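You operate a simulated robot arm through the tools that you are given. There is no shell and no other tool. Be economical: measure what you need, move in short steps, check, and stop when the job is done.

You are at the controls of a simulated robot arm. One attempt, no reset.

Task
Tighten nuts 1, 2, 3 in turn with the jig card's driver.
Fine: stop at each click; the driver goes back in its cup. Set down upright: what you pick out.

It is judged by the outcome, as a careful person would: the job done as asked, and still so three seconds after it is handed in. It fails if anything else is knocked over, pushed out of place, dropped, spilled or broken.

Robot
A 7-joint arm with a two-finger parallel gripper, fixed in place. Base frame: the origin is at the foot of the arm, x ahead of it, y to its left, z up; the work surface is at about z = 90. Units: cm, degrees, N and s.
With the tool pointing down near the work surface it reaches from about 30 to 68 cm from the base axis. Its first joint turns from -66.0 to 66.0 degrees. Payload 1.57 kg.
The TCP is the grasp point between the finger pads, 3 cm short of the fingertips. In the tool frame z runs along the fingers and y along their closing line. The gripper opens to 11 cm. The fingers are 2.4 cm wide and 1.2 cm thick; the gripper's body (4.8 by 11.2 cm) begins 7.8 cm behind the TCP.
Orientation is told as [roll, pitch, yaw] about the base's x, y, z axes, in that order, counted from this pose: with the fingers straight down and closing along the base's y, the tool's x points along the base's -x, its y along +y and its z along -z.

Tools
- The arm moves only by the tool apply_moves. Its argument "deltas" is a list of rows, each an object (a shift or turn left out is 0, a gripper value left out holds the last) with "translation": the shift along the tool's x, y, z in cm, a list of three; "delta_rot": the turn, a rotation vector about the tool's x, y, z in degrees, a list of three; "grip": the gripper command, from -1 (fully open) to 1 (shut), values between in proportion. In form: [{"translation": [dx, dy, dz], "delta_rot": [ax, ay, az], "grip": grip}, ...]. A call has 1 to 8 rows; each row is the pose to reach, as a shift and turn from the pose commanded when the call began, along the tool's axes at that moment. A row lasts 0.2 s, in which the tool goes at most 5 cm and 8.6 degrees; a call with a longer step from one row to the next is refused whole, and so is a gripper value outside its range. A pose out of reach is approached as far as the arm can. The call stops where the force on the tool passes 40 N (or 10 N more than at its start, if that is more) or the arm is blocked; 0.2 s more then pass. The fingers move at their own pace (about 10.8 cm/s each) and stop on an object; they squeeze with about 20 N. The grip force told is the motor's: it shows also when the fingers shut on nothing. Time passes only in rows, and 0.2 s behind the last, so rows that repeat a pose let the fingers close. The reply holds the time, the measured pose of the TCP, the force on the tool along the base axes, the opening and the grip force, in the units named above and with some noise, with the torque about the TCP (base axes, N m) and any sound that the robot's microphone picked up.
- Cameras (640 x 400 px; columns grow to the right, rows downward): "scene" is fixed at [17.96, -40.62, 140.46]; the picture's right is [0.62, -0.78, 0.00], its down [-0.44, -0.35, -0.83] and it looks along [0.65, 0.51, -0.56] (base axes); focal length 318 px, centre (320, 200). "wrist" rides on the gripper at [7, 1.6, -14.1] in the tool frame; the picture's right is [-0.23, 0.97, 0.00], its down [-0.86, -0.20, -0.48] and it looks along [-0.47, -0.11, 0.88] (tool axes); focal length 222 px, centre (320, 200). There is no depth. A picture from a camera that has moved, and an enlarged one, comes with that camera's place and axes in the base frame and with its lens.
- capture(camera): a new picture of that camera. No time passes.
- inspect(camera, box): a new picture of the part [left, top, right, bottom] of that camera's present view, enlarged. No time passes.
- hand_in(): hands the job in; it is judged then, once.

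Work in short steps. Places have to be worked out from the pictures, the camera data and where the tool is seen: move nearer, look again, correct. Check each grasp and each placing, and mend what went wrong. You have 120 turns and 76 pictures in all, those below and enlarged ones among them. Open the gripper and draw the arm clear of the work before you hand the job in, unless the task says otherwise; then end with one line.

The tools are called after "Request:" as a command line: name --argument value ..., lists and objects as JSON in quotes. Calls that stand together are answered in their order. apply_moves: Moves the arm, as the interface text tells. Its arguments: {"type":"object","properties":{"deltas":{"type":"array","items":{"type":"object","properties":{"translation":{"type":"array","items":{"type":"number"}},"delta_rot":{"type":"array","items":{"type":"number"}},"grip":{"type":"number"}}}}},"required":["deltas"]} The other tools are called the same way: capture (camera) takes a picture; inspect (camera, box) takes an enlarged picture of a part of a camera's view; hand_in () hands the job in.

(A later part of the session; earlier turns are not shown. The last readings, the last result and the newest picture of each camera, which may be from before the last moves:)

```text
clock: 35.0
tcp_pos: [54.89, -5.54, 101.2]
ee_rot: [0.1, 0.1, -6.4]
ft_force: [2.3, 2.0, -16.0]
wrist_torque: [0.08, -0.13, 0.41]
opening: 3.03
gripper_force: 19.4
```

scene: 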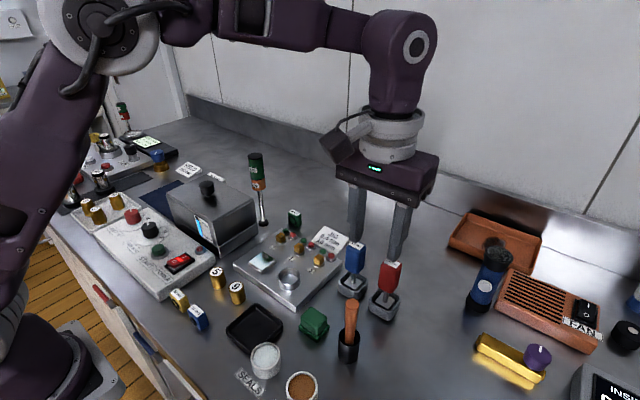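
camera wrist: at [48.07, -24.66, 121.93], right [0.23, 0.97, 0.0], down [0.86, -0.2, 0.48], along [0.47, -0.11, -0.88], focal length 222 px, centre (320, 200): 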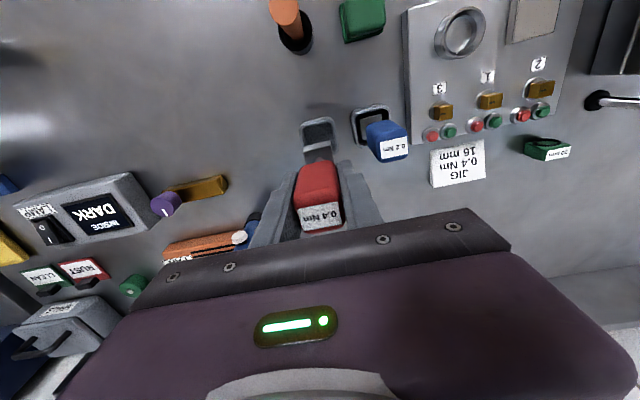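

Request:
apply_moves --deltas '[{"translation": [0, 0, 0.12], "delta_rot": [0, 0, 1]}, {"translation": [0, 0, 0.12], "delta_rot": [0, 0, 2]}, {"translation": [0, 0, 0.12], "delta_rot": [0, 0, 3]}]'

Request:
inspect --camera "scene" --box '[270, 190, 360, 260]'

Request:
inspect --camera "wrist" --box '[240, 100, 400, 240]'

```text
clock: 35.8
tcp_pos: [54.92, -5.55, 101.24]
ee_rot: [0.0, -0.1, -9.6]
ft_force: [-6.2, 4.4, 10.0]
wrist_torque: [0.29, 0.51, 0.45]
opening: 3.04
gripper_force: 20.5
```

```text
5.71 times, centred on (315, 225) of scene
camera zoom: at [17.92, -40.61, 140.47], right [0.62, -0.78, 0.0], down [-0.44, -0.35, -0.83], along [0.65, 0.51, -0.56], focal length 1816 px, centre (349, 57)
```

zoom: 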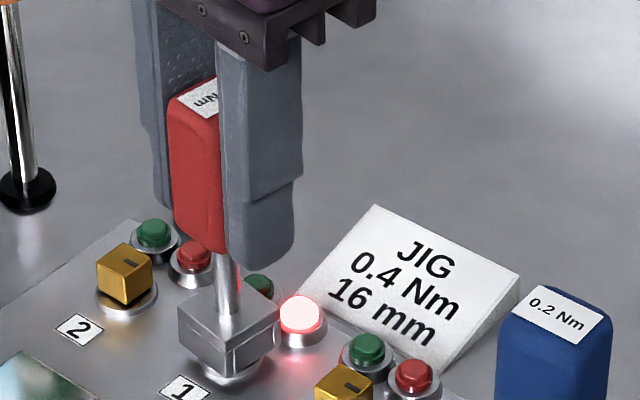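

```text
2.86 times, centred on (320, 170) of wrist
camera zoom: at [48.29, -2.63, 115.29], right [0.39, 0.92, 0.0], down [0.81, -0.34, 0.48], along [0.44, -0.18, -0.88], focal length 635 px, centre (320, 286)
```

zoom: 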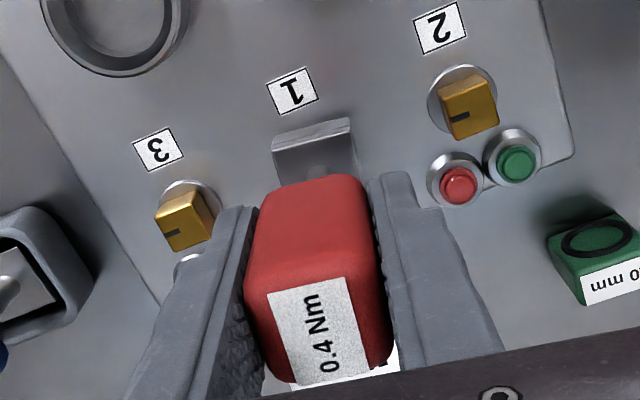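

Torque 0.45±0.03, no click yet, red still lit. The rule is to stop at the click, so I keep turning 2° at a time.

Request:
apply_moves --deltas '[{"translation": [0, 0, -0.05], "delta_rot": [0, 0, 1]}, {"translation": [0, 0, -0.05], "delta_rot": [0, 0, 2]}]'

Request:
apply_moves --deltas '[{"delta_rot": [0, 0, 1]}, {"delta_rot": [0, 0, 2]}]'

```text
clock: 36.4
tcp_pos: [55.0, -5.49, 101.14]
ee_rot: [0.0, 0.0, -11.5]
ft_force: [-5.2, 2.9, 3.9]
wrist_torque: [0.24, 0.35, 0.53]
opening: 3.02
gripper_force: 19.8
```

```text
clock: 37.0
tcp_pos: [54.95, -5.51, 101.26]
ee_rot: [0.0, 0.0, -13.6]
ft_force: [-3.4, 3.8, 2.0]
wrist_torque: [0.23, 0.17, 0.48]
opening: 3.04
gripper_force: 19.9
```

Torque is at 0.5 with no click, which is odd. I look closely at lamps and head from the scene camera before doing anything more.

Request:
inspect --camera "scene" --box '[290, 230, 325, 258]'

```text
14.29 times, centred on (308, 244) of scene
camera zoom: at [17.95, -40.61, 140.46], right [0.62, -0.78, 0.0], down [-0.44, -0.35, -0.83], along [0.65, 0.51, -0.56], focal length 4539 px, centre (499, -429)
```

zoom: 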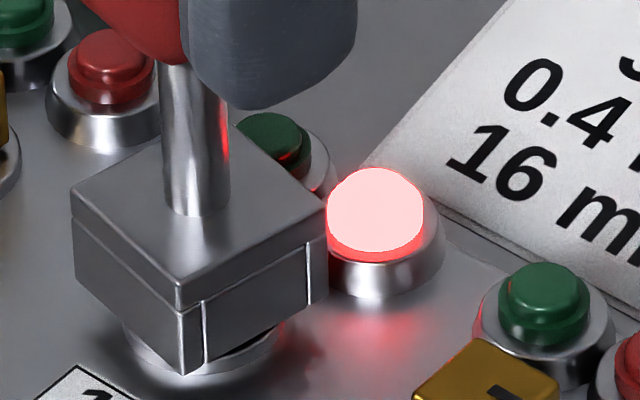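

Head and handle have truly turned to about -103° with the grip, so the nut follows. I continue a few degrees more in search of the click.

Request:
apply_moves --deltas '[{"delta_rot": [0, 0, 1]}, {"delta_rot": [0, 0, 2]}, {"delta_rot": [0, 0, 3]}]'

```text
clock: 37.8
tcp_pos: [55.02, -5.54, 101.0]
ee_rot: [0.0, 0.1, -16.6]
ft_force: [-2.0, 1.9, -0.6]
wrist_torque: [0.19, 0.17, 0.51]
opening: 3.04
gripper_force: 19.5
```

Request:
apply_moves --deltas '[{"delta_rot": [0, 0, 1]}, {"delta_rot": [0, 0, 2]}, {"delta_rot": [0, 0, 3]}]'

Request:
inspect --camera "wrist" --box '[240, 100, 400, 240]'

```text
clock: 38.6
tcp_pos: [55.03, -5.5, 101.2]
ee_rot: [0.0, -0.1, -19.5]
ft_force: [-2.0, 4.2, 1.5]
wrist_torque: [0.32, 0.15, 0.55]
opening: 3.04
gripper_force: 19.9
```

```text
2.86 times, centred on (320, 170) of wrist
camera zoom: at [48.91, -1.54, 115.29], right [0.54, 0.84, 0.0], down [0.74, -0.47, 0.48], along [0.4, -0.26, -0.88], focal length 635 px, centre (320, 286)
```

zoom: 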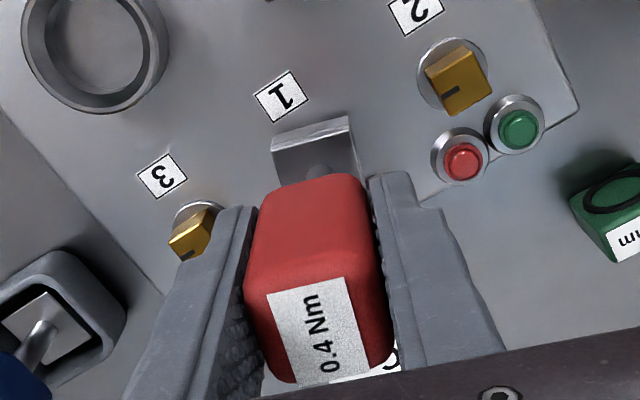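

Torque has reached 0.55 Nm linearly with no click; pushing on is unwise. I back off counter-clockwise to see how the lamp behaves, which tells what red means.

Request:
apply_moves --deltas '[{"delta_rot": [0, 0, -4]}, {"delta_rot": [0, 0, -8]}, {"delta_rot": [0, 0, -12]}, {"delta_rot": [0, 0, -16]}, {"delta_rot": [0, 0, -20]}]'

Request:
inspect --camera "scene" --box '[280, 220, 330, 260]'

```text
clock: 39.8
tcp_pos: [54.98, -5.61, 101.18]
ee_rot: [0.0, -0.1, 0.5]
ft_force: [-0.5, -1.0, 0.5]
wrist_torque: [-0.11, -0.01, -0.03]
opening: 3.0
gripper_force: 20.3
```

```text
10.00 times, centred on (305, 240) of scene
camera zoom: at [17.96, -40.62, 140.46], right [0.62, -0.78, 0.0], down [-0.44, -0.35, -0.83], along [0.65, 0.51, -0.56], focal length 3177 px, centre (470, -200)
```

zoom: 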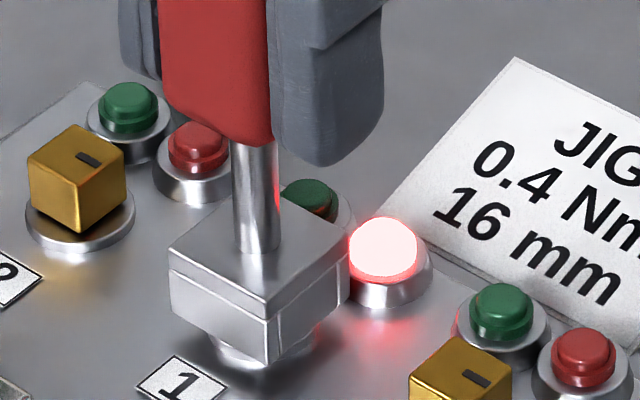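

Request:
apply_moves --deltas '[{"delta_rot": [0, 0, -4]}, {"delta_rot": [0, 0, -8]}, {"delta_rot": [0, 0, -12]}, {"delta_rot": [0, 0, -16]}, {"delta_rot": [0, 0, -20]}]'

Request:
inspect --camera "scene" --box '[280, 220, 330, 260]'

```text
clock: 41.0
tcp_pos: [55.09, -5.49, 101.17]
ee_rot: [0.0, 0.0, 20.6]
ft_force: [3.7, 1.5, -1.4]
wrist_torque: [0.24, -0.33, -0.53]
opening: 2.97
gripper_force: 19.7
```

```text
10.00 times, centred on (305, 240) of scene
camera zoom: at [17.97, -40.61, 140.46], right [0.62, -0.78, 0.0], down [-0.44, -0.35, -0.83], along [0.65, 0.51, -0.56], focal length 3177 px, centre (470, -200)
```

zoom: 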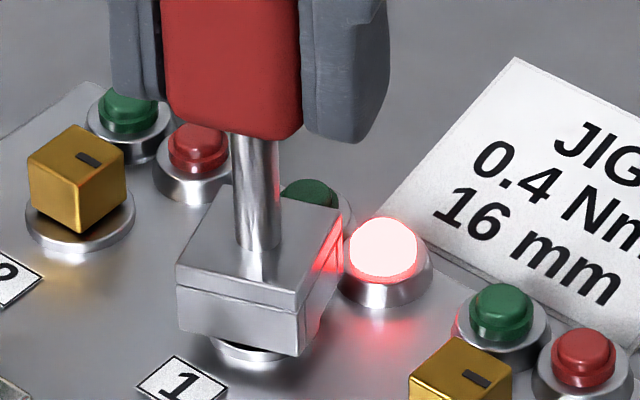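

Reverse torque of -0.53 only appears after about 16° of socket play. Red still lit; I continue loosening to see whether it resets.

Request:
apply_moves --deltas '[{"delta_rot": [0, 0, -5]}, {"delta_rot": [0, 0, -10]}, {"delta_rot": [0, 0, -15]}, {"delta_rot": [0, 0, -20]}]'

Request:
apply_moves --deltas '[{"delta_rot": [0, 0, -5]}, {"delta_rot": [0, 0, -10]}, {"delta_rot": [0, 0, -15]}, {"delta_rot": [0, 0, -20]}]'

Request:
inspect --camera "scene" --box '[280, 220, 330, 260]'

```text
clock: 42.0
tcp_pos: [54.86, -5.54, 101.13]
ee_rot: [0.0, -0.1, 40.6]
ft_force: [5.3, 5.5, -4.1]
wrist_torque: [0.37, -0.37, -0.44]
opening: 2.98
gripper_force: 20.2
```

```text
clock: 43.0
tcp_pos: [54.92, -5.53, 101.22]
ee_rot: [0.0, 0.0, 60.7]
ft_force: [2.7, 5.6, 3.1]
wrist_torque: [0.46, -0.23, -0.3]
opening: 2.97
gripper_force: 20.3
```

```text
10.00 times, centred on (305, 240) of scene
camera zoom: at [17.96, -40.6, 140.46], right [0.62, -0.78, 0.0], down [-0.44, -0.35, -0.83], along [0.65, 0.51, -0.56], focal length 3177 px, centre (470, -200)
```

zoom: 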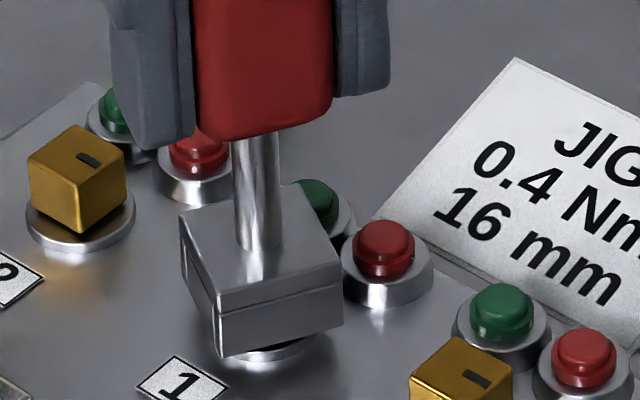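

Red went off after loosening: so red means overtight (above spec), and the window lies just below. I retighten slowly, first taking up the play.

Request:
apply_moves --deltas '[{"delta_rot": [0, 0, 5]}, {"delta_rot": [0, 0, 10]}, {"delta_rot": [0, 0, 15]}, {"delta_rot": [0, 0, 20]}, {"delta_rot": [0, 0, 25]}]'

Request:
apply_moves --deltas '[{"delta_rot": [0, 0, 2]}, {"delta_rot": [0, 0, 4]}, {"delta_rot": [0, 0, 6]}, {"delta_rot": [0, 0, 8]}]'

Request:
inspect --camera "scene" --box '[280, 220, 330, 260]'

```text
clock: 44.2
tcp_pos: [55.06, -5.57, 101.04]
ee_rot: [0.0, 0.0, 35.4]
ft_force: [-0.6, -2.1, 3.0]
wrist_torque: [-0.13, 0.03, 0.04]
opening: 2.99
gripper_force: 20.1
```

```text
clock: 45.2
tcp_pos: [54.91, -5.52, 101.18]
ee_rot: [0.1, 0.0, 27.5]
ft_force: [0.1, -0.1, -2.7]
wrist_torque: [0.01, 0.03, 0.19]
opening: 2.97
gripper_force: 20.1
```

```text
10.00 times, centred on (305, 240) of scene
camera zoom: at [17.97, -40.62, 140.46], right [0.62, -0.78, 0.0], down [-0.44, -0.35, -0.83], along [0.65, 0.51, -0.56], focal length 3177 px, centre (470, -200)
```

zoom: 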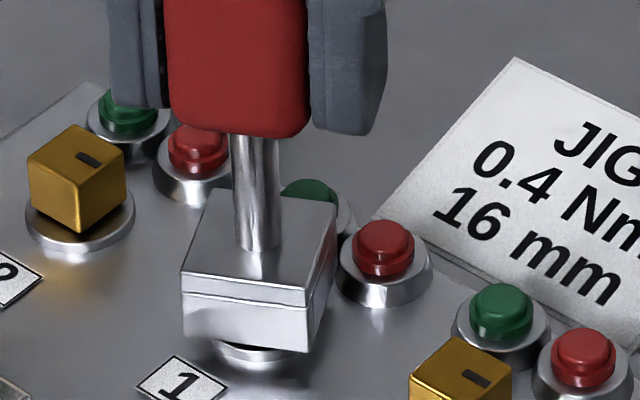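

Curve repeats (0.19 Nm at 62.5°), lamps off. I advance carefully to about 72° and on in small steps, listening.

Request:
apply_moves --deltas '[{"delta_rot": [0, 0, 1.5]}, {"delta_rot": [0, 0, 3]}, {"delta_rot": [0, 0, 4.5]}, {"delta_rot": [0, 0, 6]}]'

Request:
apply_moves --deltas '[{"delta_rot": [0, 0, 1]}, {"delta_rot": [0, 0, 2]}, {"delta_rot": [0, 0, 3]}]'

Request:
inspect --camera "scene" --box '[280, 220, 330, 260]'

```text
clock: 46.2
tcp_pos: [55.06, -5.49, 101.15]
ee_rot: [0.0, 0.0, 21.5]
ft_force: [-0.5, 1.2, -4.9]
wrist_torque: [0.11, 0.14, 0.28]
opening: 2.99
gripper_force: 19.6
```

```text
clock: 47.0
tcp_pos: [54.98, -5.5, 101.11]
ee_rot: [-0.1, 0.0, 18.5]
ft_force: [-1.6, 2.8, -6.1]
wrist_torque: [0.15, 0.16, 0.25]
opening: 2.99
gripper_force: 20.3
```

```text
10.00 times, centred on (305, 240) of scene
camera zoom: at [17.97, -40.61, 140.46], right [0.62, -0.78, 0.0], down [-0.44, -0.35, -0.83], along [0.65, 0.51, -0.56], focal length 3177 px, centre (470, -200)
```

zoom: 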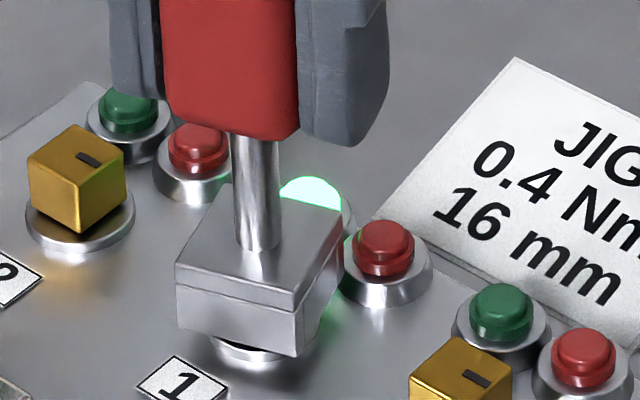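

Green is lit for nut 1 at about 0.26 Nm measured — in the window; the loosening cured the earlier overshoot. I unwind 10° inside the socket play (nut stays) and lift off, then verify green stays.

Request:
apply_moves --deltas '[{"delta_rot": [0, 0, -5]}, {"delta_rot": [0, 0, -10]}, {"translation": [0, 0, -0.8], "delta_rot": [0, 0, -10]}, {"translation": [0, 0, -2], "delta_rot": [0, 0, -10]}, {"translation": [0, 0, -4], "delta_rot": [0, 0, -10]}, {"translation": [0, 0, -4], "delta_rot": [0, 0, -10]}]'

Request:
inspect --camera "scene" --box '[270, 210, 340, 260]'

```text
clock: 48.4
tcp_pos: [54.96, -5.55, 105.12]
ee_rot: [0.0, 0.1, 28.5]
ft_force: [0.4, -0.2, -1.7]
wrist_torque: [0.01, 0.02, -0.04]
opening: 2.97
gripper_force: 19.8
```

```text
8.00 times, centred on (305, 235) of scene
camera zoom: at [17.96, -40.62, 140.46], right [0.62, -0.78, 0.0], down [-0.44, -0.35, -0.83], along [0.65, 0.51, -0.56], focal length 2542 px, centre (440, -80)
```

zoom: 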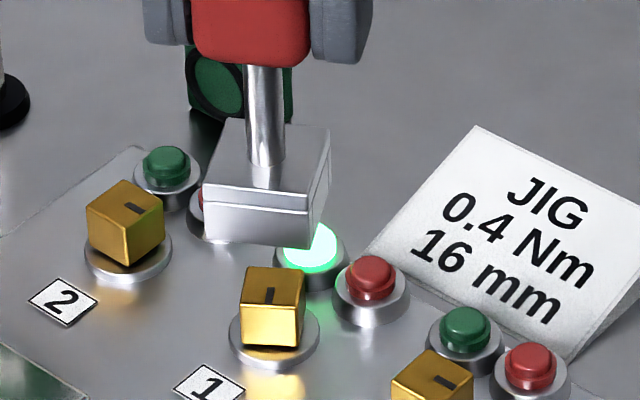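

Green stays lit with the driver off. I rotate to yaw 0 (head square to nut 2), then move over nut 2.

Request:
apply_moves --deltas '[{"delta_rot": [0, 0, 8]}, {"delta_rot": [0, 0, 16]}, {"delta_rot": [0, 0, 24]}, {"delta_rot": [0, 0, 28.5]}, {"delta_rot": [0, 0, 28.5]}]'

Request:
apply_moves --deltas '[{"translation": [0, 2.5, 0]}, {"translation": [0, 4.5, 0]}, {"translation": [0, 5.5, 0]}, {"translation": [0, 5.5, 2.1]}, {"translation": [0, 5.5, 2.1]}]'

Request:
inspect --camera "scene" --box '[260, 210, 310, 250]'

Request:
inspect --camera "wrist" --box '[290, 110, 350, 150]'

```text
clock: 49.6
tcp_pos: [54.99, -5.54, 105.15]
ee_rot: [0.0, 0.0, -0.2]
ft_force: [-0.3, -0.7, -1.4]
wrist_torque: [0.02, -0.01, -0.01]
opening: 3.01
gripper_force: 20.1
```

```text
clock: 50.8
tcp_pos: [54.8, -0.08, 103.12]
ee_rot: [0.0, 0.1, 0.0]
ft_force: [-0.1, -0.2, -1.8]
wrist_torque: [-0.01, -0.01, 0.01]
opening: 2.96
gripper_force: 19.7
```

```text
10.00 times, centred on (285, 230) of scene
camera zoom: at [17.96, -40.62, 140.46], right [0.62, -0.78, 0.0], down [-0.44, -0.35, -0.83], along [0.65, 0.51, -0.56], focal length 3177 px, centre (670, -100)
```

zoom: 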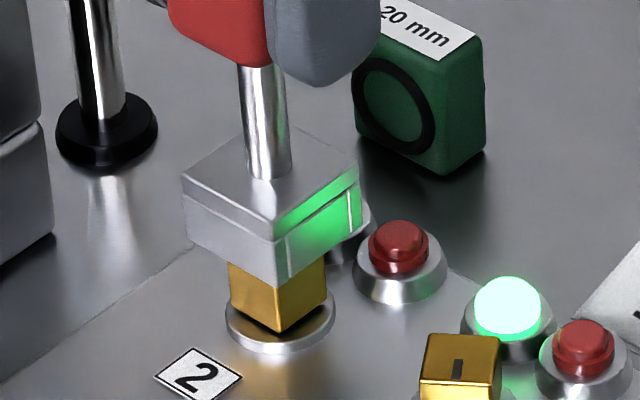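

```text
10.00 times, centred on (320, 130) of wrist
camera zoom: at [47.98, 1.69, 117.21], right [0.23, 0.97, 0.0], down [0.86, -0.2, 0.48], along [0.47, -0.11, -0.88], focal length 2221 px, centre (320, 900)
```

zoom: 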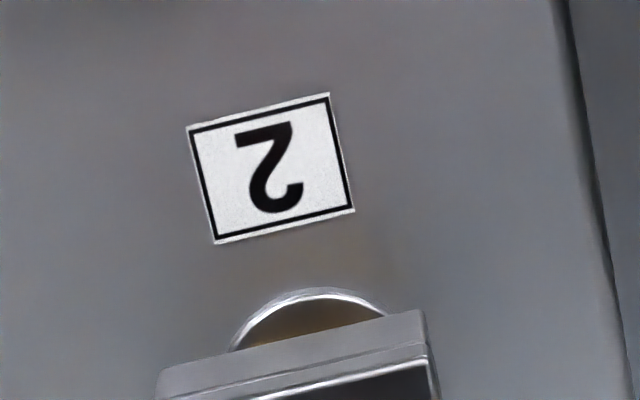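

Head is aligned with nut 2 within the play. I descend gently to seat.

Request:
apply_moves --deltas '[{"translation": [0, 0, 0.6]}, {"translation": [0, 0, 1.1]}, {"translation": [0, 0, 1.5]}, {"translation": [0, 0, 1.8]}, {"translation": [0, 0, 2.0]}]'

Request:
inspect --camera "scene" --box '[260, 210, 310, 250]'

```text
clock: 52.0
tcp_pos: [54.95, -0.06, 101.16]
ee_rot: [-0.1, -0.1, 0.0]
ft_force: [-4.0, 0.8, 15.7]
wrist_torque: [0.07, 0.33, 0.02]
opening: 2.97
gripper_force: 20.1
```

```text
10.00 times, centred on (285, 230) of scene
camera zoom: at [17.92, -40.62, 140.46], right [0.62, -0.78, 0.0], down [-0.44, -0.35, -0.83], along [0.65, 0.51, -0.56], focal length 3177 px, centre (670, -100)
```

zoom: 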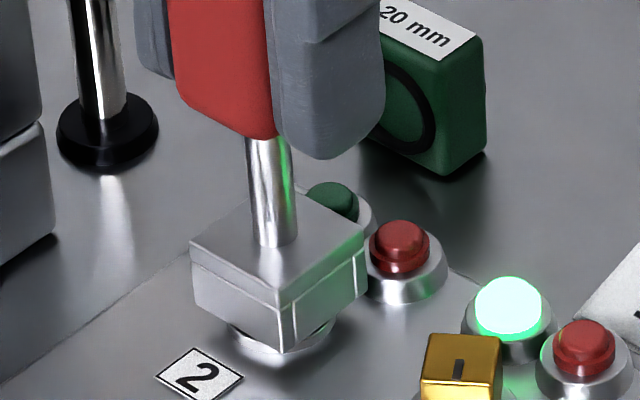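

Seated over nut 2. I relieve 0.1 cm and turn clockwise, with torque checks.

Request:
apply_moves --deltas '[{"translation": [0, 0, -0.1], "delta_rot": [0, 0, 4]}, {"translation": [0, 0, -0.1], "delta_rot": [0, 0, 8]}, {"translation": [0, 0, -0.1], "delta_rot": [0, 0, 12]}, {"translation": [0, 0, -0.1], "delta_rot": [0, 0, 16]}, {"translation": [0, 0, -0.1], "delta_rot": [0, 0, 20]}]'

Request:
apply_moves --deltas '[{"delta_rot": [0, 0, 3]}, {"delta_rot": [0, 0, 6]}, {"delta_rot": [0, 0, 9]}, {"delta_rot": [0, 0, 12]}]'

```text
clock: 53.2
tcp_pos: [54.98, -0.13, 101.24]
ee_rot: [0.0, 0.0, -20.1]
ft_force: [0.4, 0.1, 2.4]
wrist_torque: [0.03, -0.06, 0.03]
opening: 3.0
gripper_force: 19.8
```

```text
clock: 54.2
tcp_pos: [54.94, -0.08, 101.1]
ee_rot: [0.0, -0.1, -32.0]
ft_force: [-3.7, -0.6, 1.9]
wrist_torque: [-0.04, 0.15, 0.02]
opening: 2.98
gripper_force: 19.7
```

Request:
apply_moves --deltas '[{"delta_rot": [0, 0, 3]}, {"delta_rot": [0, 0, 6]}, {"delta_rot": [0, 0, 9]}, {"delta_rot": [0, 0, 12]}]'

Request:
apply_moves --deltas '[{"delta_rot": [0, 0, 2]}, {"delta_rot": [0, 0, 4]}, {"delta_rot": [0, 0, 6]}]'

```text
clock: 55.2
tcp_pos: [55.0, 0.04, 101.12]
ee_rot: [0.0, 0.0, -44.1]
ft_force: [-2.3, 0.6, -0.3]
wrist_torque: [0.08, 0.17, 0.02]
opening: 2.95
gripper_force: 20.3
```

```text
clock: 56.0
tcp_pos: [54.96, 0.02, 101.14]
ee_rot: [0.0, 0.0, -50.0]
ft_force: [-1.6, 3.3, -1.6]
wrist_torque: [0.2, 0.16, 0.1]
opening: 2.94
gripper_force: 20.3
```

Request:
apply_moves --deltas '[{"delta_rot": [0, 0, 2]}, {"delta_rot": [0, 0, 4]}, {"delta_rot": [0, 0, 6]}]'

Request:
apply_moves --deltas '[{"delta_rot": [0, 0, 1.5]}, {"delta_rot": [0, 0, 3]}]'

Request:
apply_moves --deltas '[{"delta_rot": [0, 0, 1.5]}, {"delta_rot": [0, 0, 3]}]'

Request:
inspect --camera "scene" --box '[260, 210, 310, 250]'

```text
clock: 56.8
tcp_pos: [55.1, -0.06, 101.13]
ee_rot: [0.1, 0.1, -56.0]
ft_force: [0.6, 3.7, -4.0]
wrist_torque: [0.26, -0.05, 0.18]
opening: 2.96
gripper_force: 20.8
```

```text
clock: 57.4
tcp_pos: [54.97, 0.13, 101.21]
ee_rot: [0.0, -0.1, -59.0]
ft_force: [0.2, 4.9, 0.5]
wrist_torque: [0.37, -0.04, 0.19]
opening: 3.01
gripper_force: 20.0
```

```text
clock: 58.0
tcp_pos: [55.03, -0.04, 101.17]
ee_rot: [0.1, 0.1, -62.1]
ft_force: [1.1, 4.0, -2.2]
wrist_torque: [0.23, -0.1, 0.21]
opening: 2.99
gripper_force: 19.8
```

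```text
10.00 times, centred on (285, 230) of scene
camera zoom: at [17.96, -40.61, 140.46], right [0.62, -0.78, 0.0], down [-0.44, -0.35, -0.83], along [0.65, 0.51, -0.56], focal length 3177 px, centre (670, -100)
```

zoom: 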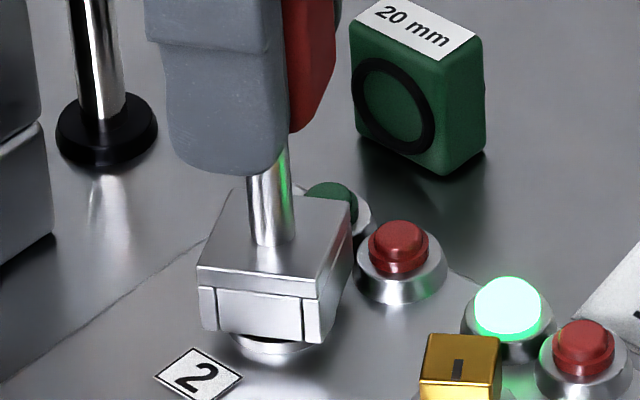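

Nut 2 at 0.21 Nm, lamps still off. 2.5° more, then look again.

Request:
apply_moves --deltas '[{"delta_rot": [0, 0, 1]}, {"delta_rot": [0, 0, 2]}]'

Request:
apply_moves --deltas '[{"delta_rot": [0, 0, 1]}, {"delta_rot": [0, 0, 2]}]'

Request:
inspect --camera "scene" --box '[260, 210, 310, 250]'

```text
clock: 58.6
tcp_pos: [54.88, 0.01, 101.14]
ee_rot: [0.0, -0.1, -64.1]
ft_force: [2.2, 3.7, -4.7]
wrist_torque: [0.26, -0.24, 0.2]
opening: 3.0
gripper_force: 20.4
```

```text
clock: 59.2
tcp_pos: [55.08, 0.04, 101.29]
ee_rot: [0.0, 0.0, -66.0]
ft_force: [2.6, 2.5, -7.2]
wrist_torque: [0.27, -0.21, 0.22]
opening: 2.99
gripper_force: 19.5
```

```text
10.00 times, centred on (285, 230) of scene
camera zoom: at [17.98, -40.61, 140.46], right [0.62, -0.78, 0.0], down [-0.44, -0.35, -0.83], along [0.65, 0.51, -0.56], focal length 3177 px, centre (670, -100)
```

zoom: 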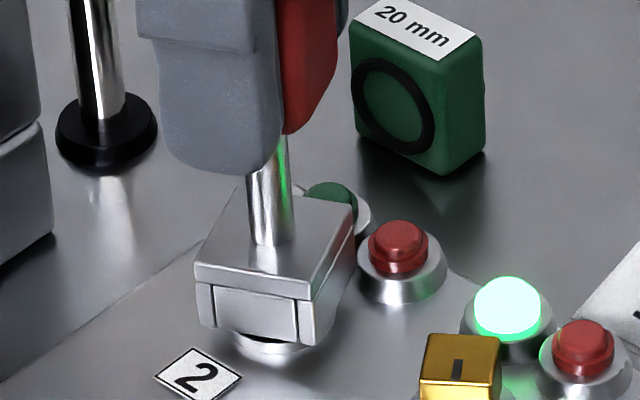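

Request:
apply_moves --deltas '[{"translation": [0, 0, 0.05], "delta_rot": [0, 0, 1]}, {"translation": [0, 0, 0.05], "delta_rot": [0, 0, 2]}]'

Request:
apply_moves --deltas '[{"delta_rot": [0, 0, 1]}, {"delta_rot": [0, 0, 2]}]'

Request:
inspect --camera "scene" --box '[260, 210, 310, 250]'

```text
clock: 59.8
tcp_pos: [54.93, 0.05, 101.23]
ee_rot: [0.0, 0.0, -68.0]
ft_force: [-0.5, 4.3, 1.0]
wrist_torque: [0.32, 0.02, 0.25]
opening: 2.99
gripper_force: 20.1
```

```text
clock: 60.4
tcp_pos: [54.91, 0.02, 101.21]
ee_rot: [0.2, -0.1, -70.1]
ft_force: [-1.5, 5.9, 11.3]
wrist_torque: [0.41, 0.11, 0.26]
opening: 2.98
gripper_force: 19.8
```

```text
10.00 times, centred on (285, 230) of scene
camera zoom: at [17.93, -40.6, 140.46], right [0.62, -0.78, 0.0], down [-0.44, -0.35, -0.83], along [0.65, 0.51, -0.56], focal length 3177 px, centre (670, -100)
```

zoom: 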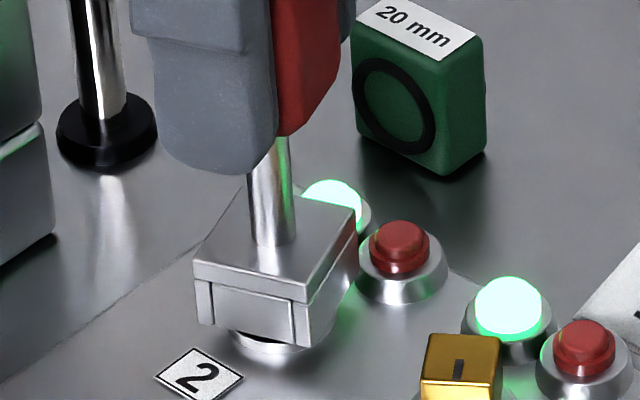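

Nut 2's green lamp just came on (no sound from the microphone). I add 1.5° of margin, then unwind in the play and lift.

Request:
apply_moves --deltas '[{"delta_rot": [0, 0, 1.5]}, {"delta_rot": [0, 0, 1.5]}]'

Request:
apply_moves --deltas '[{"delta_rot": [0, 0, -5]}, {"delta_rot": [0, 0, -12]}, {"translation": [0, 0, -0.8], "delta_rot": [0, 0, -12]}, {"translation": [0, 0, -2], "delta_rot": [0, 0, -12]}, {"translation": [0, 0, -5], "delta_rot": [0, 0, -12]}, {"translation": [0, 0, -5], "delta_rot": [0, 0, -12]}]'

Request:
inspect --camera "scene" --box '[255, 200, 355, 270]'

```text
clock: 61.0
tcp_pos: [54.98, 0.03, 101.23]
ee_rot: [0.2, 0.0, -71.5]
ft_force: [-1.4, 6.4, 18.9]
wrist_torque: [0.44, 0.15, 0.12]
opening: 3.02
gripper_force: 20.3
```

```text
clock: 62.4
tcp_pos: [54.99, -0.04, 106.05]
ee_rot: [0.0, 0.0, -59.5]
ft_force: [0.4, 0.3, -1.1]
wrist_torque: [0.0, 0.0, 0.0]
opening: 2.98
gripper_force: 20.4
```

```text
5.71 times, centred on (305, 235) of scene
camera zoom: at [17.96, -40.62, 140.46], right [0.62, -0.78, 0.0], down [-0.44, -0.35, -0.83], along [0.65, 0.51, -0.56], focal length 1816 px, centre (406, 0)
```

zoom: 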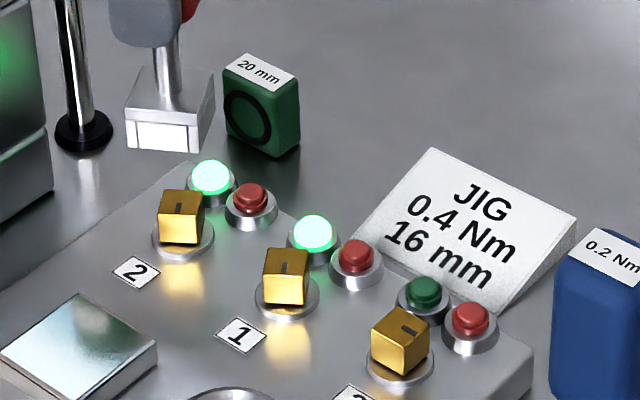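

Nuts 1 and 2 both green. I rotate back to yaw 0 and move over nut 3.

Request:
apply_moves --deltas '[{"delta_rot": [0, 0, -8.5]}, {"delta_rot": [0, 0, -17]}, {"delta_rot": [0, 0, -25.5]}, {"delta_rot": [0, 0, -34]}, {"delta_rot": [0, 0, -42.5]}, {"delta_rot": [0, 0, -51]}, {"delta_rot": [0, 0, -59.5]}, {"delta_rot": [0, 0, -59.5]}]'

Request:
apply_moves --deltas '[{"translation": [0, -3, 0]}, {"translation": [0, -7, 0]}, {"translation": [0, -10, 0]}, {"translation": [0, -10.95, 0]}, {"translation": [0, -10.95, 3]}, {"translation": [0, -10.95, 3]}]'

Request:
inspect --camera "scene" --box '[300, 230, 350, 270]'

Request:
inspect --camera "wrist" --box '[290, 110, 350, 150]'

```text
clock: 64.2
tcp_pos: [55.04, -0.06, 106.18]
ee_rot: [0.0, 0.0, 0.1]
ft_force: [0.2, -0.2, -1.7]
wrist_torque: [-0.01, -0.01, -0.04]
opening: 3.01
gripper_force: 19.7
```

```text
clock: 65.6
tcp_pos: [54.9, -11.01, 103.08]
ee_rot: [0.0, 0.0, 0.0]
ft_force: [-1.1, 0.2, -1.7]
wrist_torque: [-0.01, -0.02, -0.02]
opening: 2.96
gripper_force: 20.4
```

```text
10.00 times, centred on (325, 250) of scene
camera zoom: at [17.96, -40.62, 140.46], right [0.62, -0.78, 0.0], down [-0.44, -0.35, -0.83], along [0.65, 0.51, -0.56], focal length 3177 px, centre (270, -300)
```

zoom: 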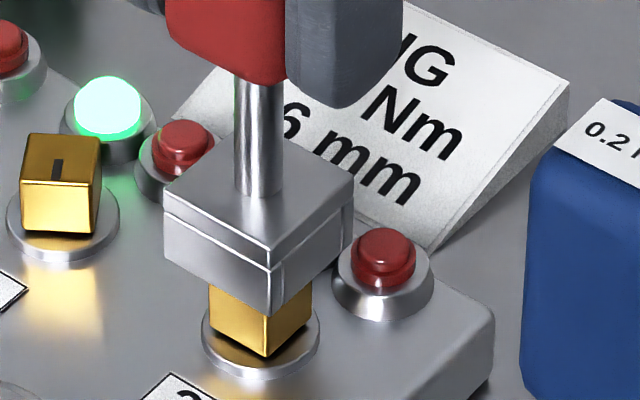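

```text
10.00 times, centred on (320, 130) of wrist
camera zoom: at [47.92, -9.27, 117.22], right [0.23, 0.97, 0.0], down [0.86, -0.2, 0.48], along [0.47, -0.11, -0.88], focal length 2221 px, centre (320, 900)
```

zoom: 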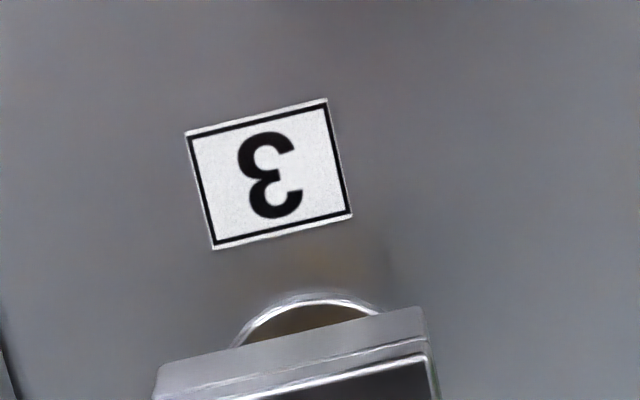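

Same relative view as nut 2: aligned. I descend to seat on nut 3.

Request:
apply_moves --deltas '[{"translation": [0, 0, 0.6]}, {"translation": [0, 0, 1.1]}, {"translation": [0, 0, 1.5]}, {"translation": [0, 0, 1.8]}, {"translation": [0, 0, 1.95]}]'

Request:
apply_moves --deltas '[{"translation": [0, 0, 0], "delta_rot": [0, 0, 4]}, {"translation": [0, 0, 0], "delta_rot": [0, 0, 8]}, {"translation": [0, 0, 0], "delta_rot": [0, 0, 12]}, {"translation": [0, 0, 0], "delta_rot": [0, 0, 16]}]'

Request:
inspect --camera "scene" --box '[300, 230, 350, 270]'

```text
clock: 66.8
tcp_pos: [54.94, -10.98, 101.24]
ee_rot: [0.0, 0.1, 0.0]
ft_force: [-0.4, 0.5, 1.4]
wrist_torque: [0.04, -0.04, 0.04]
opening: 2.98
gripper_force: 20.0
```

```text
clock: 67.8
tcp_pos: [54.92, -10.95, 101.21]
ee_rot: [0.0, 0.0, -16.1]
ft_force: [1.6, 0.4, 2.5]
wrist_torque: [-0.01, -0.09, 0.02]
opening: 2.98
gripper_force: 19.4
```

```text
10.00 times, centred on (325, 250) of scene
camera zoom: at [17.96, -40.62, 140.46], right [0.62, -0.78, 0.0], down [-0.44, -0.35, -0.83], along [0.65, 0.51, -0.56], focal length 3177 px, centre (270, -300)
```

zoom: 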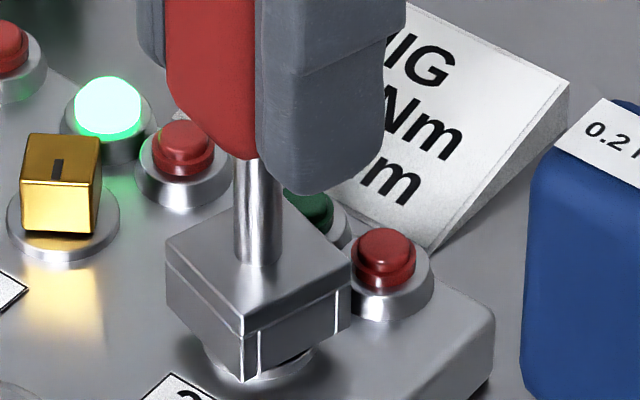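

Seated and turning. I continue to about 46°, then in smaller steps.

Request:
apply_moves --deltas '[{"delta_rot": [0, 0, 4]}, {"delta_rot": [0, 0, 8]}, {"delta_rot": [0, 0, 12]}, {"delta_rot": [0, 0, 16]}]'

Request:
apply_moves --deltas '[{"delta_rot": [0, 0, 3]}, {"delta_rot": [0, 0, 6]}, {"delta_rot": [0, 0, 9]}, {"delta_rot": [0, 0, 12]}]'

Request:
apply_moves --deltas '[{"delta_rot": [0, 0, 2]}, {"delta_rot": [0, 0, 4]}, {"delta_rot": [0, 0, 6]}]'

```text
clock: 68.8
tcp_pos: [55.05, -11.09, 101.19]
ee_rot: [0.0, 0.1, -32.2]
ft_force: [-0.4, -1.0, -0.5]
wrist_torque: [-0.02, 0.05, 0.01]
opening: 2.96
gripper_force: 20.5
```

```text
clock: 69.8
tcp_pos: [54.95, -10.98, 101.13]
ee_rot: [0.1, 0.1, -44.2]
ft_force: [0.3, -1.5, 2.5]
wrist_torque: [-0.13, 0.0, 0.03]
opening: 2.96
gripper_force: 19.8
```

```text
clock: 70.6
tcp_pos: [55.02, -11.06, 101.13]
ee_rot: [0.0, 0.0, -50.1]
ft_force: [2.7, -3.1, 2.7]
wrist_torque: [-0.25, -0.21, 0.09]
opening: 3.0
gripper_force: 19.6
```

Request:
apply_moves --deltas '[{"delta_rot": [0, 0, 2]}, {"delta_rot": [0, 0, 4]}, {"delta_rot": [0, 0, 6]}]'

Request:
apply_moves --deltas '[{"delta_rot": [0, 0, 1.5]}, {"delta_rot": [0, 0, 3]}, {"delta_rot": [0, 0, 4.5]}]'

Request:
apply_moves --deltas '[{"delta_rot": [0, 0, 1.5]}, {"delta_rot": [0, 0, 3]}, {"delta_rot": [0, 0, 4.5]}]'

Request:
inspect --camera "scene" --box '[300, 230, 350, 270]'

```text
clock: 71.4
tcp_pos: [54.94, -11.04, 101.16]
ee_rot: [0.0, 0.0, -56.1]
ft_force: [4.2, -5.1, 3.2]
wrist_torque: [-0.46, -0.31, 0.18]
opening: 2.98
gripper_force: 19.7
```

```text
clock: 72.2
tcp_pos: [54.92, -11.03, 101.14]
ee_rot: [0.0, 0.0, -60.4]
ft_force: [5.5, -5.8, 0.7]
wrist_torque: [-0.46, -0.4, 0.17]
opening: 2.97
gripper_force: 20.3
```

```text
clock: 73.0
tcp_pos: [54.9, -10.9, 101.23]
ee_rot: [0.0, 0.0, -65.0]
ft_force: [5.2, -7.5, -2.6]
wrist_torque: [-0.6, -0.36, 0.23]
opening: 2.96
gripper_force: 19.9
```

```text
10.00 times, centred on (325, 250) of scene
camera zoom: at [17.98, -40.64, 140.45], right [0.62, -0.78, 0.0], down [-0.44, -0.35, -0.83], along [0.65, 0.51, -0.56], focal length 3177 px, centre (270, -300)
```

zoom: 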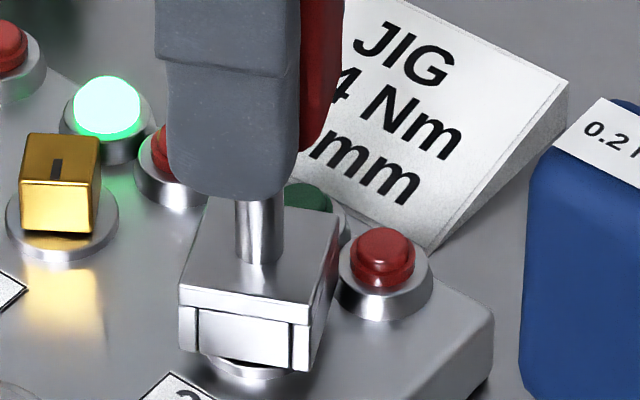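

0.23 Nm at 65°, lamp still off; small side load. I nudge to relieve it and turn 2° + 2°.

Request:
apply_moves --deltas '[{"translation": [-0.06, 0.01, 0], "delta_rot": [0, 0, 1]}, {"translation": [-0.06, 0.01, 0], "delta_rot": [0, 0, 2]}]'

Request:
apply_moves --deltas '[{"delta_rot": [0, 0, 1]}, {"delta_rot": [0, 0, 2]}]'

Request:
inspect --camera "scene" --box '[300, 230, 350, 270]'

```text
clock: 73.6
tcp_pos: [55.0, -11.03, 101.22]
ee_rot: [0.0, 0.1, -66.9]
ft_force: [0.6, -2.5, 0.0]
wrist_torque: [-0.18, -0.07, 0.24]
opening: 2.98
gripper_force: 20.1
```

```text
clock: 74.2
tcp_pos: [55.01, -10.91, 101.29]
ee_rot: [0.0, 0.0, -69.0]
ft_force: [-0.9, 1.3, 3.9]
wrist_torque: [0.11, 0.07, 0.24]
opening: 2.99
gripper_force: 20.5
```

```text
10.00 times, centred on (325, 250) of scene
camera zoom: at [17.95, -40.61, 140.46], right [0.62, -0.78, 0.0], down [-0.44, -0.35, -0.83], along [0.65, 0.51, -0.56], focal length 3177 px, centre (270, -300)
```

zoom: 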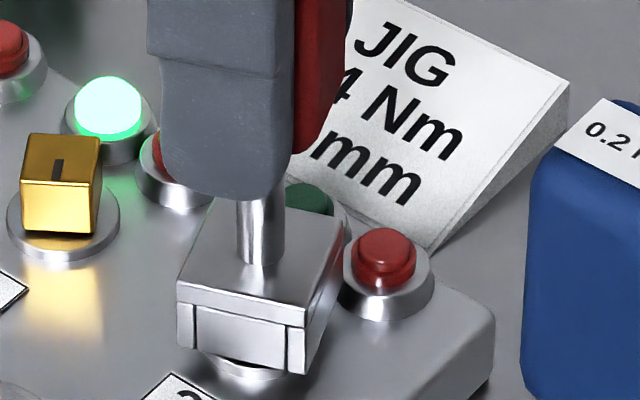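

Still off at 69°. Another 2°.

Request:
apply_moves --deltas '[{"delta_rot": [0, 0, 1]}, {"delta_rot": [0, 0, 2]}]'

Request:
inspect --camera "scene" --box '[300, 230, 350, 270]'

```text
clock: 74.8
tcp_pos: [55.02, -11.05, 101.12]
ee_rot: [0.0, 0.0, -71.0]
ft_force: [-3.2, 5.0, 6.2]
wrist_torque: [0.33, 0.21, 0.27]
opening: 2.99
gripper_force: 19.9
```

```text
10.00 times, centred on (325, 250) of scene
camera zoom: at [17.94, -40.61, 140.46], right [0.62, -0.78, 0.0], down [-0.44, -0.35, -0.83], along [0.65, 0.51, -0.56], focal length 3177 px, centre (270, -300)
```

zoom: 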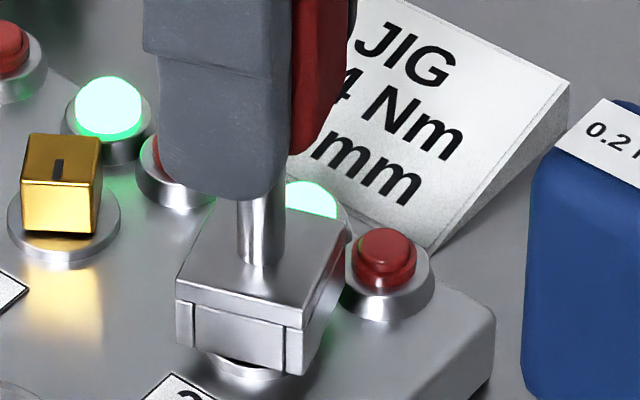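

Nut 3 is green. I add 1°, unwind within the play and lift off high.

Request:
apply_moves --deltas '[{"delta_rot": [0, 0, 1]}, {"delta_rot": [0, 0, 1]}]'

Request:
apply_moves --deltas '[{"delta_rot": [0, 0, -5]}, {"delta_rot": [0, 0, -12]}, {"translation": [0, 0, -0.8], "delta_rot": [0, 0, -12]}, {"translation": [0, 0, -2], "delta_rot": [0, 0, -12]}, {"translation": [0, 0, -6], "delta_rot": [0, 0, -12]}, {"translation": [0, 0, -10], "delta_rot": [0, 0, -12]}, {"translation": [0, 0, -13], "delta_rot": [0, 0, -12]}, {"translation": [0, 0, -13], "delta_rot": [0, 0, -12]}]'

Request:
capture --camera "scene"

```text
clock: 75.4
tcp_pos: [54.91, -10.93, 101.32]
ee_rot: [0.0, 0.0, -72.0]
ft_force: [-2.9, 5.9, 5.0]
wrist_torque: [0.5, 0.26, 0.17]
opening: 2.99
gripper_force: 19.6
```

```text
clock: 77.2
tcp_pos: [55.02, -11.0, 114.2]
ee_rot: [0.1, 0.0, -59.9]
ft_force: [0.0, 0.3, -2.4]
wrist_torque: [0.0, 0.0, -0.02]
opening: 3.0
gripper_force: 19.9
```

```text
12 pictures are left
```

scene: 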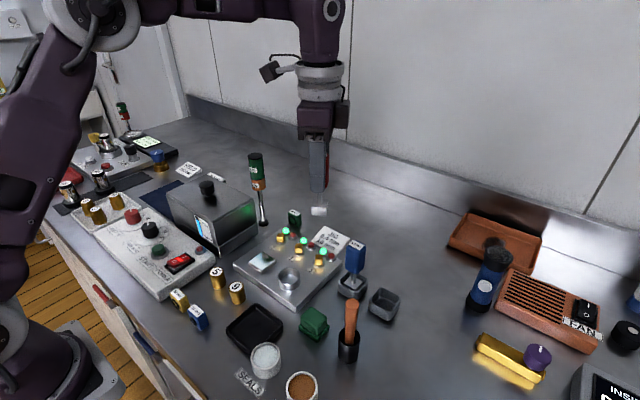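

All three green. I rotate to yaw 0 and carry the driver at height to above its cup (55.1, -26.45).

Request:
apply_moves --deltas '[{"delta_rot": [0, 0, -8.5]}, {"delta_rot": [0, 0, -17]}, {"delta_rot": [0, 0, -25.5]}, {"delta_rot": [0, 0, -34]}, {"delta_rot": [0, 0, -42.5]}, {"delta_rot": [0, 0, -51]}, {"delta_rot": [0, 0, -59.9]}, {"delta_rot": [0, 0, -59.9]}]'

Request:
apply_moves --deltas '[{"translation": [0, -4, 0]}, {"translation": [0, -8, 0]}, {"translation": [0, -12, 0]}, {"translation": [-0.1, -15.45, 0]}, {"translation": [-0.1, -15.45, 4]}, {"translation": [-0.1, -15.45, 7.5]}, {"translation": [-0.1, -15.45, 7.5]}]'

Request:
inspect --camera "scene" --box '[345, 250, 425, 325]'

Request:
inspect --camera "wrist" --box '[260, 90, 380, 190]'

```text
refused: row 7 steps farther than a row can; nothing moved
```

```text
clock: 78.8
tcp_pos: [41.65, -19.05, 106.66]
ee_rot: [0.0, 0.1, -59.9]
ft_force: [-0.7, -0.2, -1.6]
wrist_torque: [-0.03, -0.02, -0.01]
opening: 2.96
gripper_force: 20.0
```

```text
5.33 times, centred on (385, 288) of scene
camera zoom: at [17.96, -40.62, 140.46], right [0.62, -0.78, 0.0], down [-0.44, -0.35, -0.83], along [0.65, 0.51, -0.56], focal length 1695 px, centre (-27, -267)
```

zoom: 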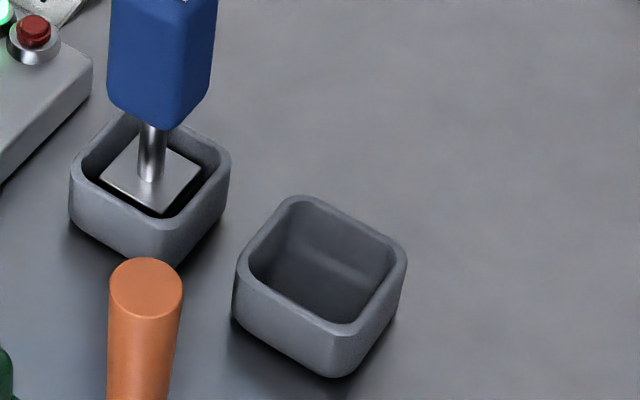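

```text
4.00 times, centred on (320, 140) of wrist
camera zoom: at [39.57, -12.04, 120.81], right [0.96, 0.29, 0.0], down [0.25, -0.84, 0.48], along [0.14, -0.46, -0.88], focal length 888 px, centre (320, 440)
```

zoom: 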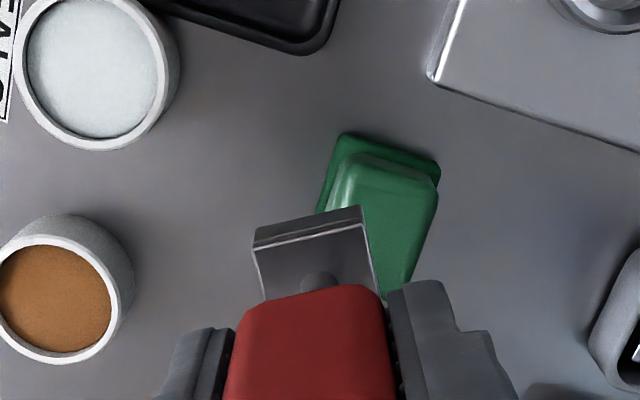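

The first call was refused and the second moved in the rotated tool frame, to (41.6, -19.1); nothing was touched. I raise back to z 114 and then rotate in allowed steps.

Request:
apply_moves --deltas '[{"translation": [0, 0, -4]}, {"translation": [0, 0, -7.5]}, {"translation": [0, 0, -7.5], "delta_rot": [0, 0, -8]}, {"translation": [0, 0, -7.5], "delta_rot": [0, 0, -16]}, {"translation": [0, 0, -7.5], "delta_rot": [0, 0, -24]}, {"translation": [0, 0, -7.5], "delta_rot": [0, 0, -32]}]'

Request:
apply_moves --deltas '[{"delta_rot": [0, 0, -8]}, {"delta_rot": [0, 0, -16]}, {"delta_rot": [0, 0, -24]}, {"delta_rot": [0, 0, -27.9]}, {"delta_rot": [0, 0, -27.9]}]'

```text
clock: 80.2
tcp_pos: [41.73, -18.79, 114.1]
ee_rot: [0.0, 0.0, -27.9]
ft_force: [-0.4, 0.6, -1.6]
wrist_torque: [0.01, 0.0, 0.03]
opening: 2.97
gripper_force: 19.8
```

```text
clock: 81.4
tcp_pos: [41.74, -18.86, 114.25]
ee_rot: [0.0, 0.1, 0.0]
ft_force: [0.1, -0.1, -1.4]
wrist_torque: [-0.01, 0.01, -0.02]
opening: 2.97
gripper_force: 20.4
```

Request:
apply_moves --deltas '[{"translation": [-3.5, -2, 0]}, {"translation": [-7, -4, 0]}, {"translation": [-10.5, -6, 0]}, {"translation": [-13.38, -7.6, 0]}, {"translation": [-13.38, -7.6, 4]}, {"translation": [-13.38, -7.6, 7.5]}, {"translation": [-13.38, -7.6, 7.5]}]'

Request:
inspect --camera "scene" --box '[345, 230, 425, 325]'

Request:
inspect --camera "wrist" --box '[280, 100, 360, 150]'

```text
clock: 83.0
tcp_pos: [55.01, -26.47, 106.72]
ee_rot: [0.0, 0.0, -0.1]
ft_force: [0.3, 0.0, -0.8]
wrist_torque: [-0.03, 0.01, 0.02]
opening: 3.0
gripper_force: 19.8
```

```text
4.21 times, centred on (385, 278) of scene
camera zoom: at [17.96, -40.62, 140.46], right [0.62, -0.78, 0.0], down [-0.44, -0.35, -0.83], along [0.65, 0.51, -0.56], focal length 1338 px, centre (46, -126)
```

zoom: 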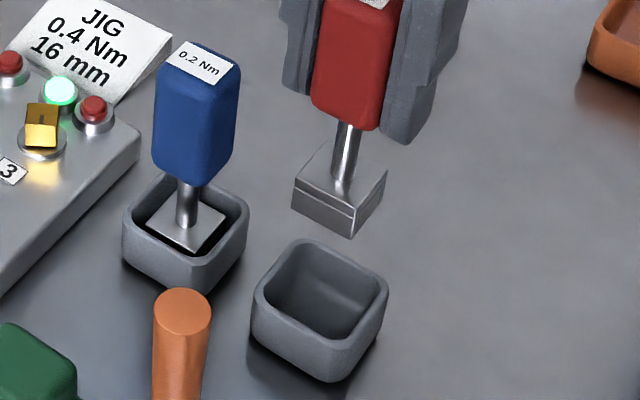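

```text
8.00 times, centred on (320, 125) of wrist
camera zoom: at [48.02, -24.68, 120.73], right [0.23, 0.97, 0.0], down [0.85, -0.2, 0.48], along [0.47, -0.11, -0.88], focal length 1777 px, centre (320, 800)
```

zoom: 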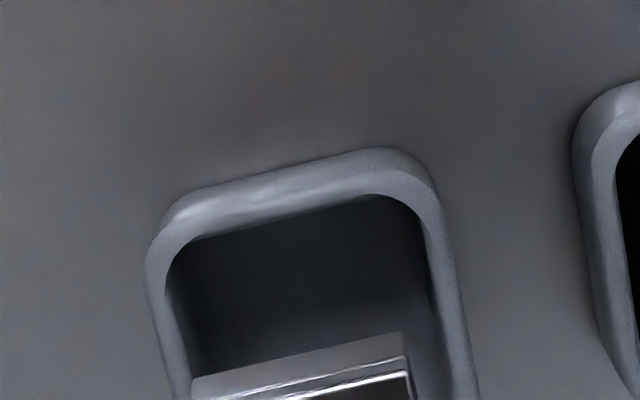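

The head is aligned over its cup as at pick-up. I lower gently to z about 99.

Request:
apply_moves --deltas '[{"translation": [-0.05, 0, 2]}, {"translation": [-0.05, 0, 3.5]}, {"translation": [-0.05, 0, 5]}, {"translation": [-0.05, 0, 6.2]}, {"translation": [-0.05, 0, 7.0]}, {"translation": [-0.05, 0, 7.5]}, {"translation": [-0.05, 0, 7.7]}]'

Request:
inspect --camera "scene" --box '[345, 230, 425, 325]'

```text
clock: 84.6
tcp_pos: [55.09, -26.37, 98.96]
ee_rot: [0.0, 0.0, -0.1]
ft_force: [-0.8, 0.6, -0.1]
wrist_torque: [0.01, -0.01, 0.04]
opening: 2.98
gripper_force: 20.1
```

```text
4.21 times, centred on (385, 278) of scene
camera zoom: at [17.96, -40.62, 140.46], right [0.62, -0.78, 0.0], down [-0.44, -0.35, -0.83], along [0.65, 0.51, -0.56], focal length 1338 px, centre (46, -126)
```

zoom: 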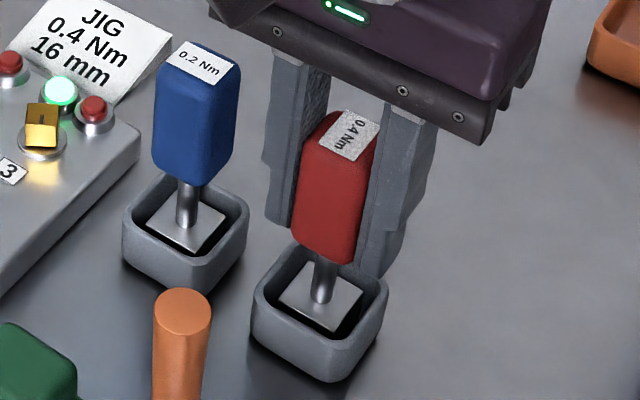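

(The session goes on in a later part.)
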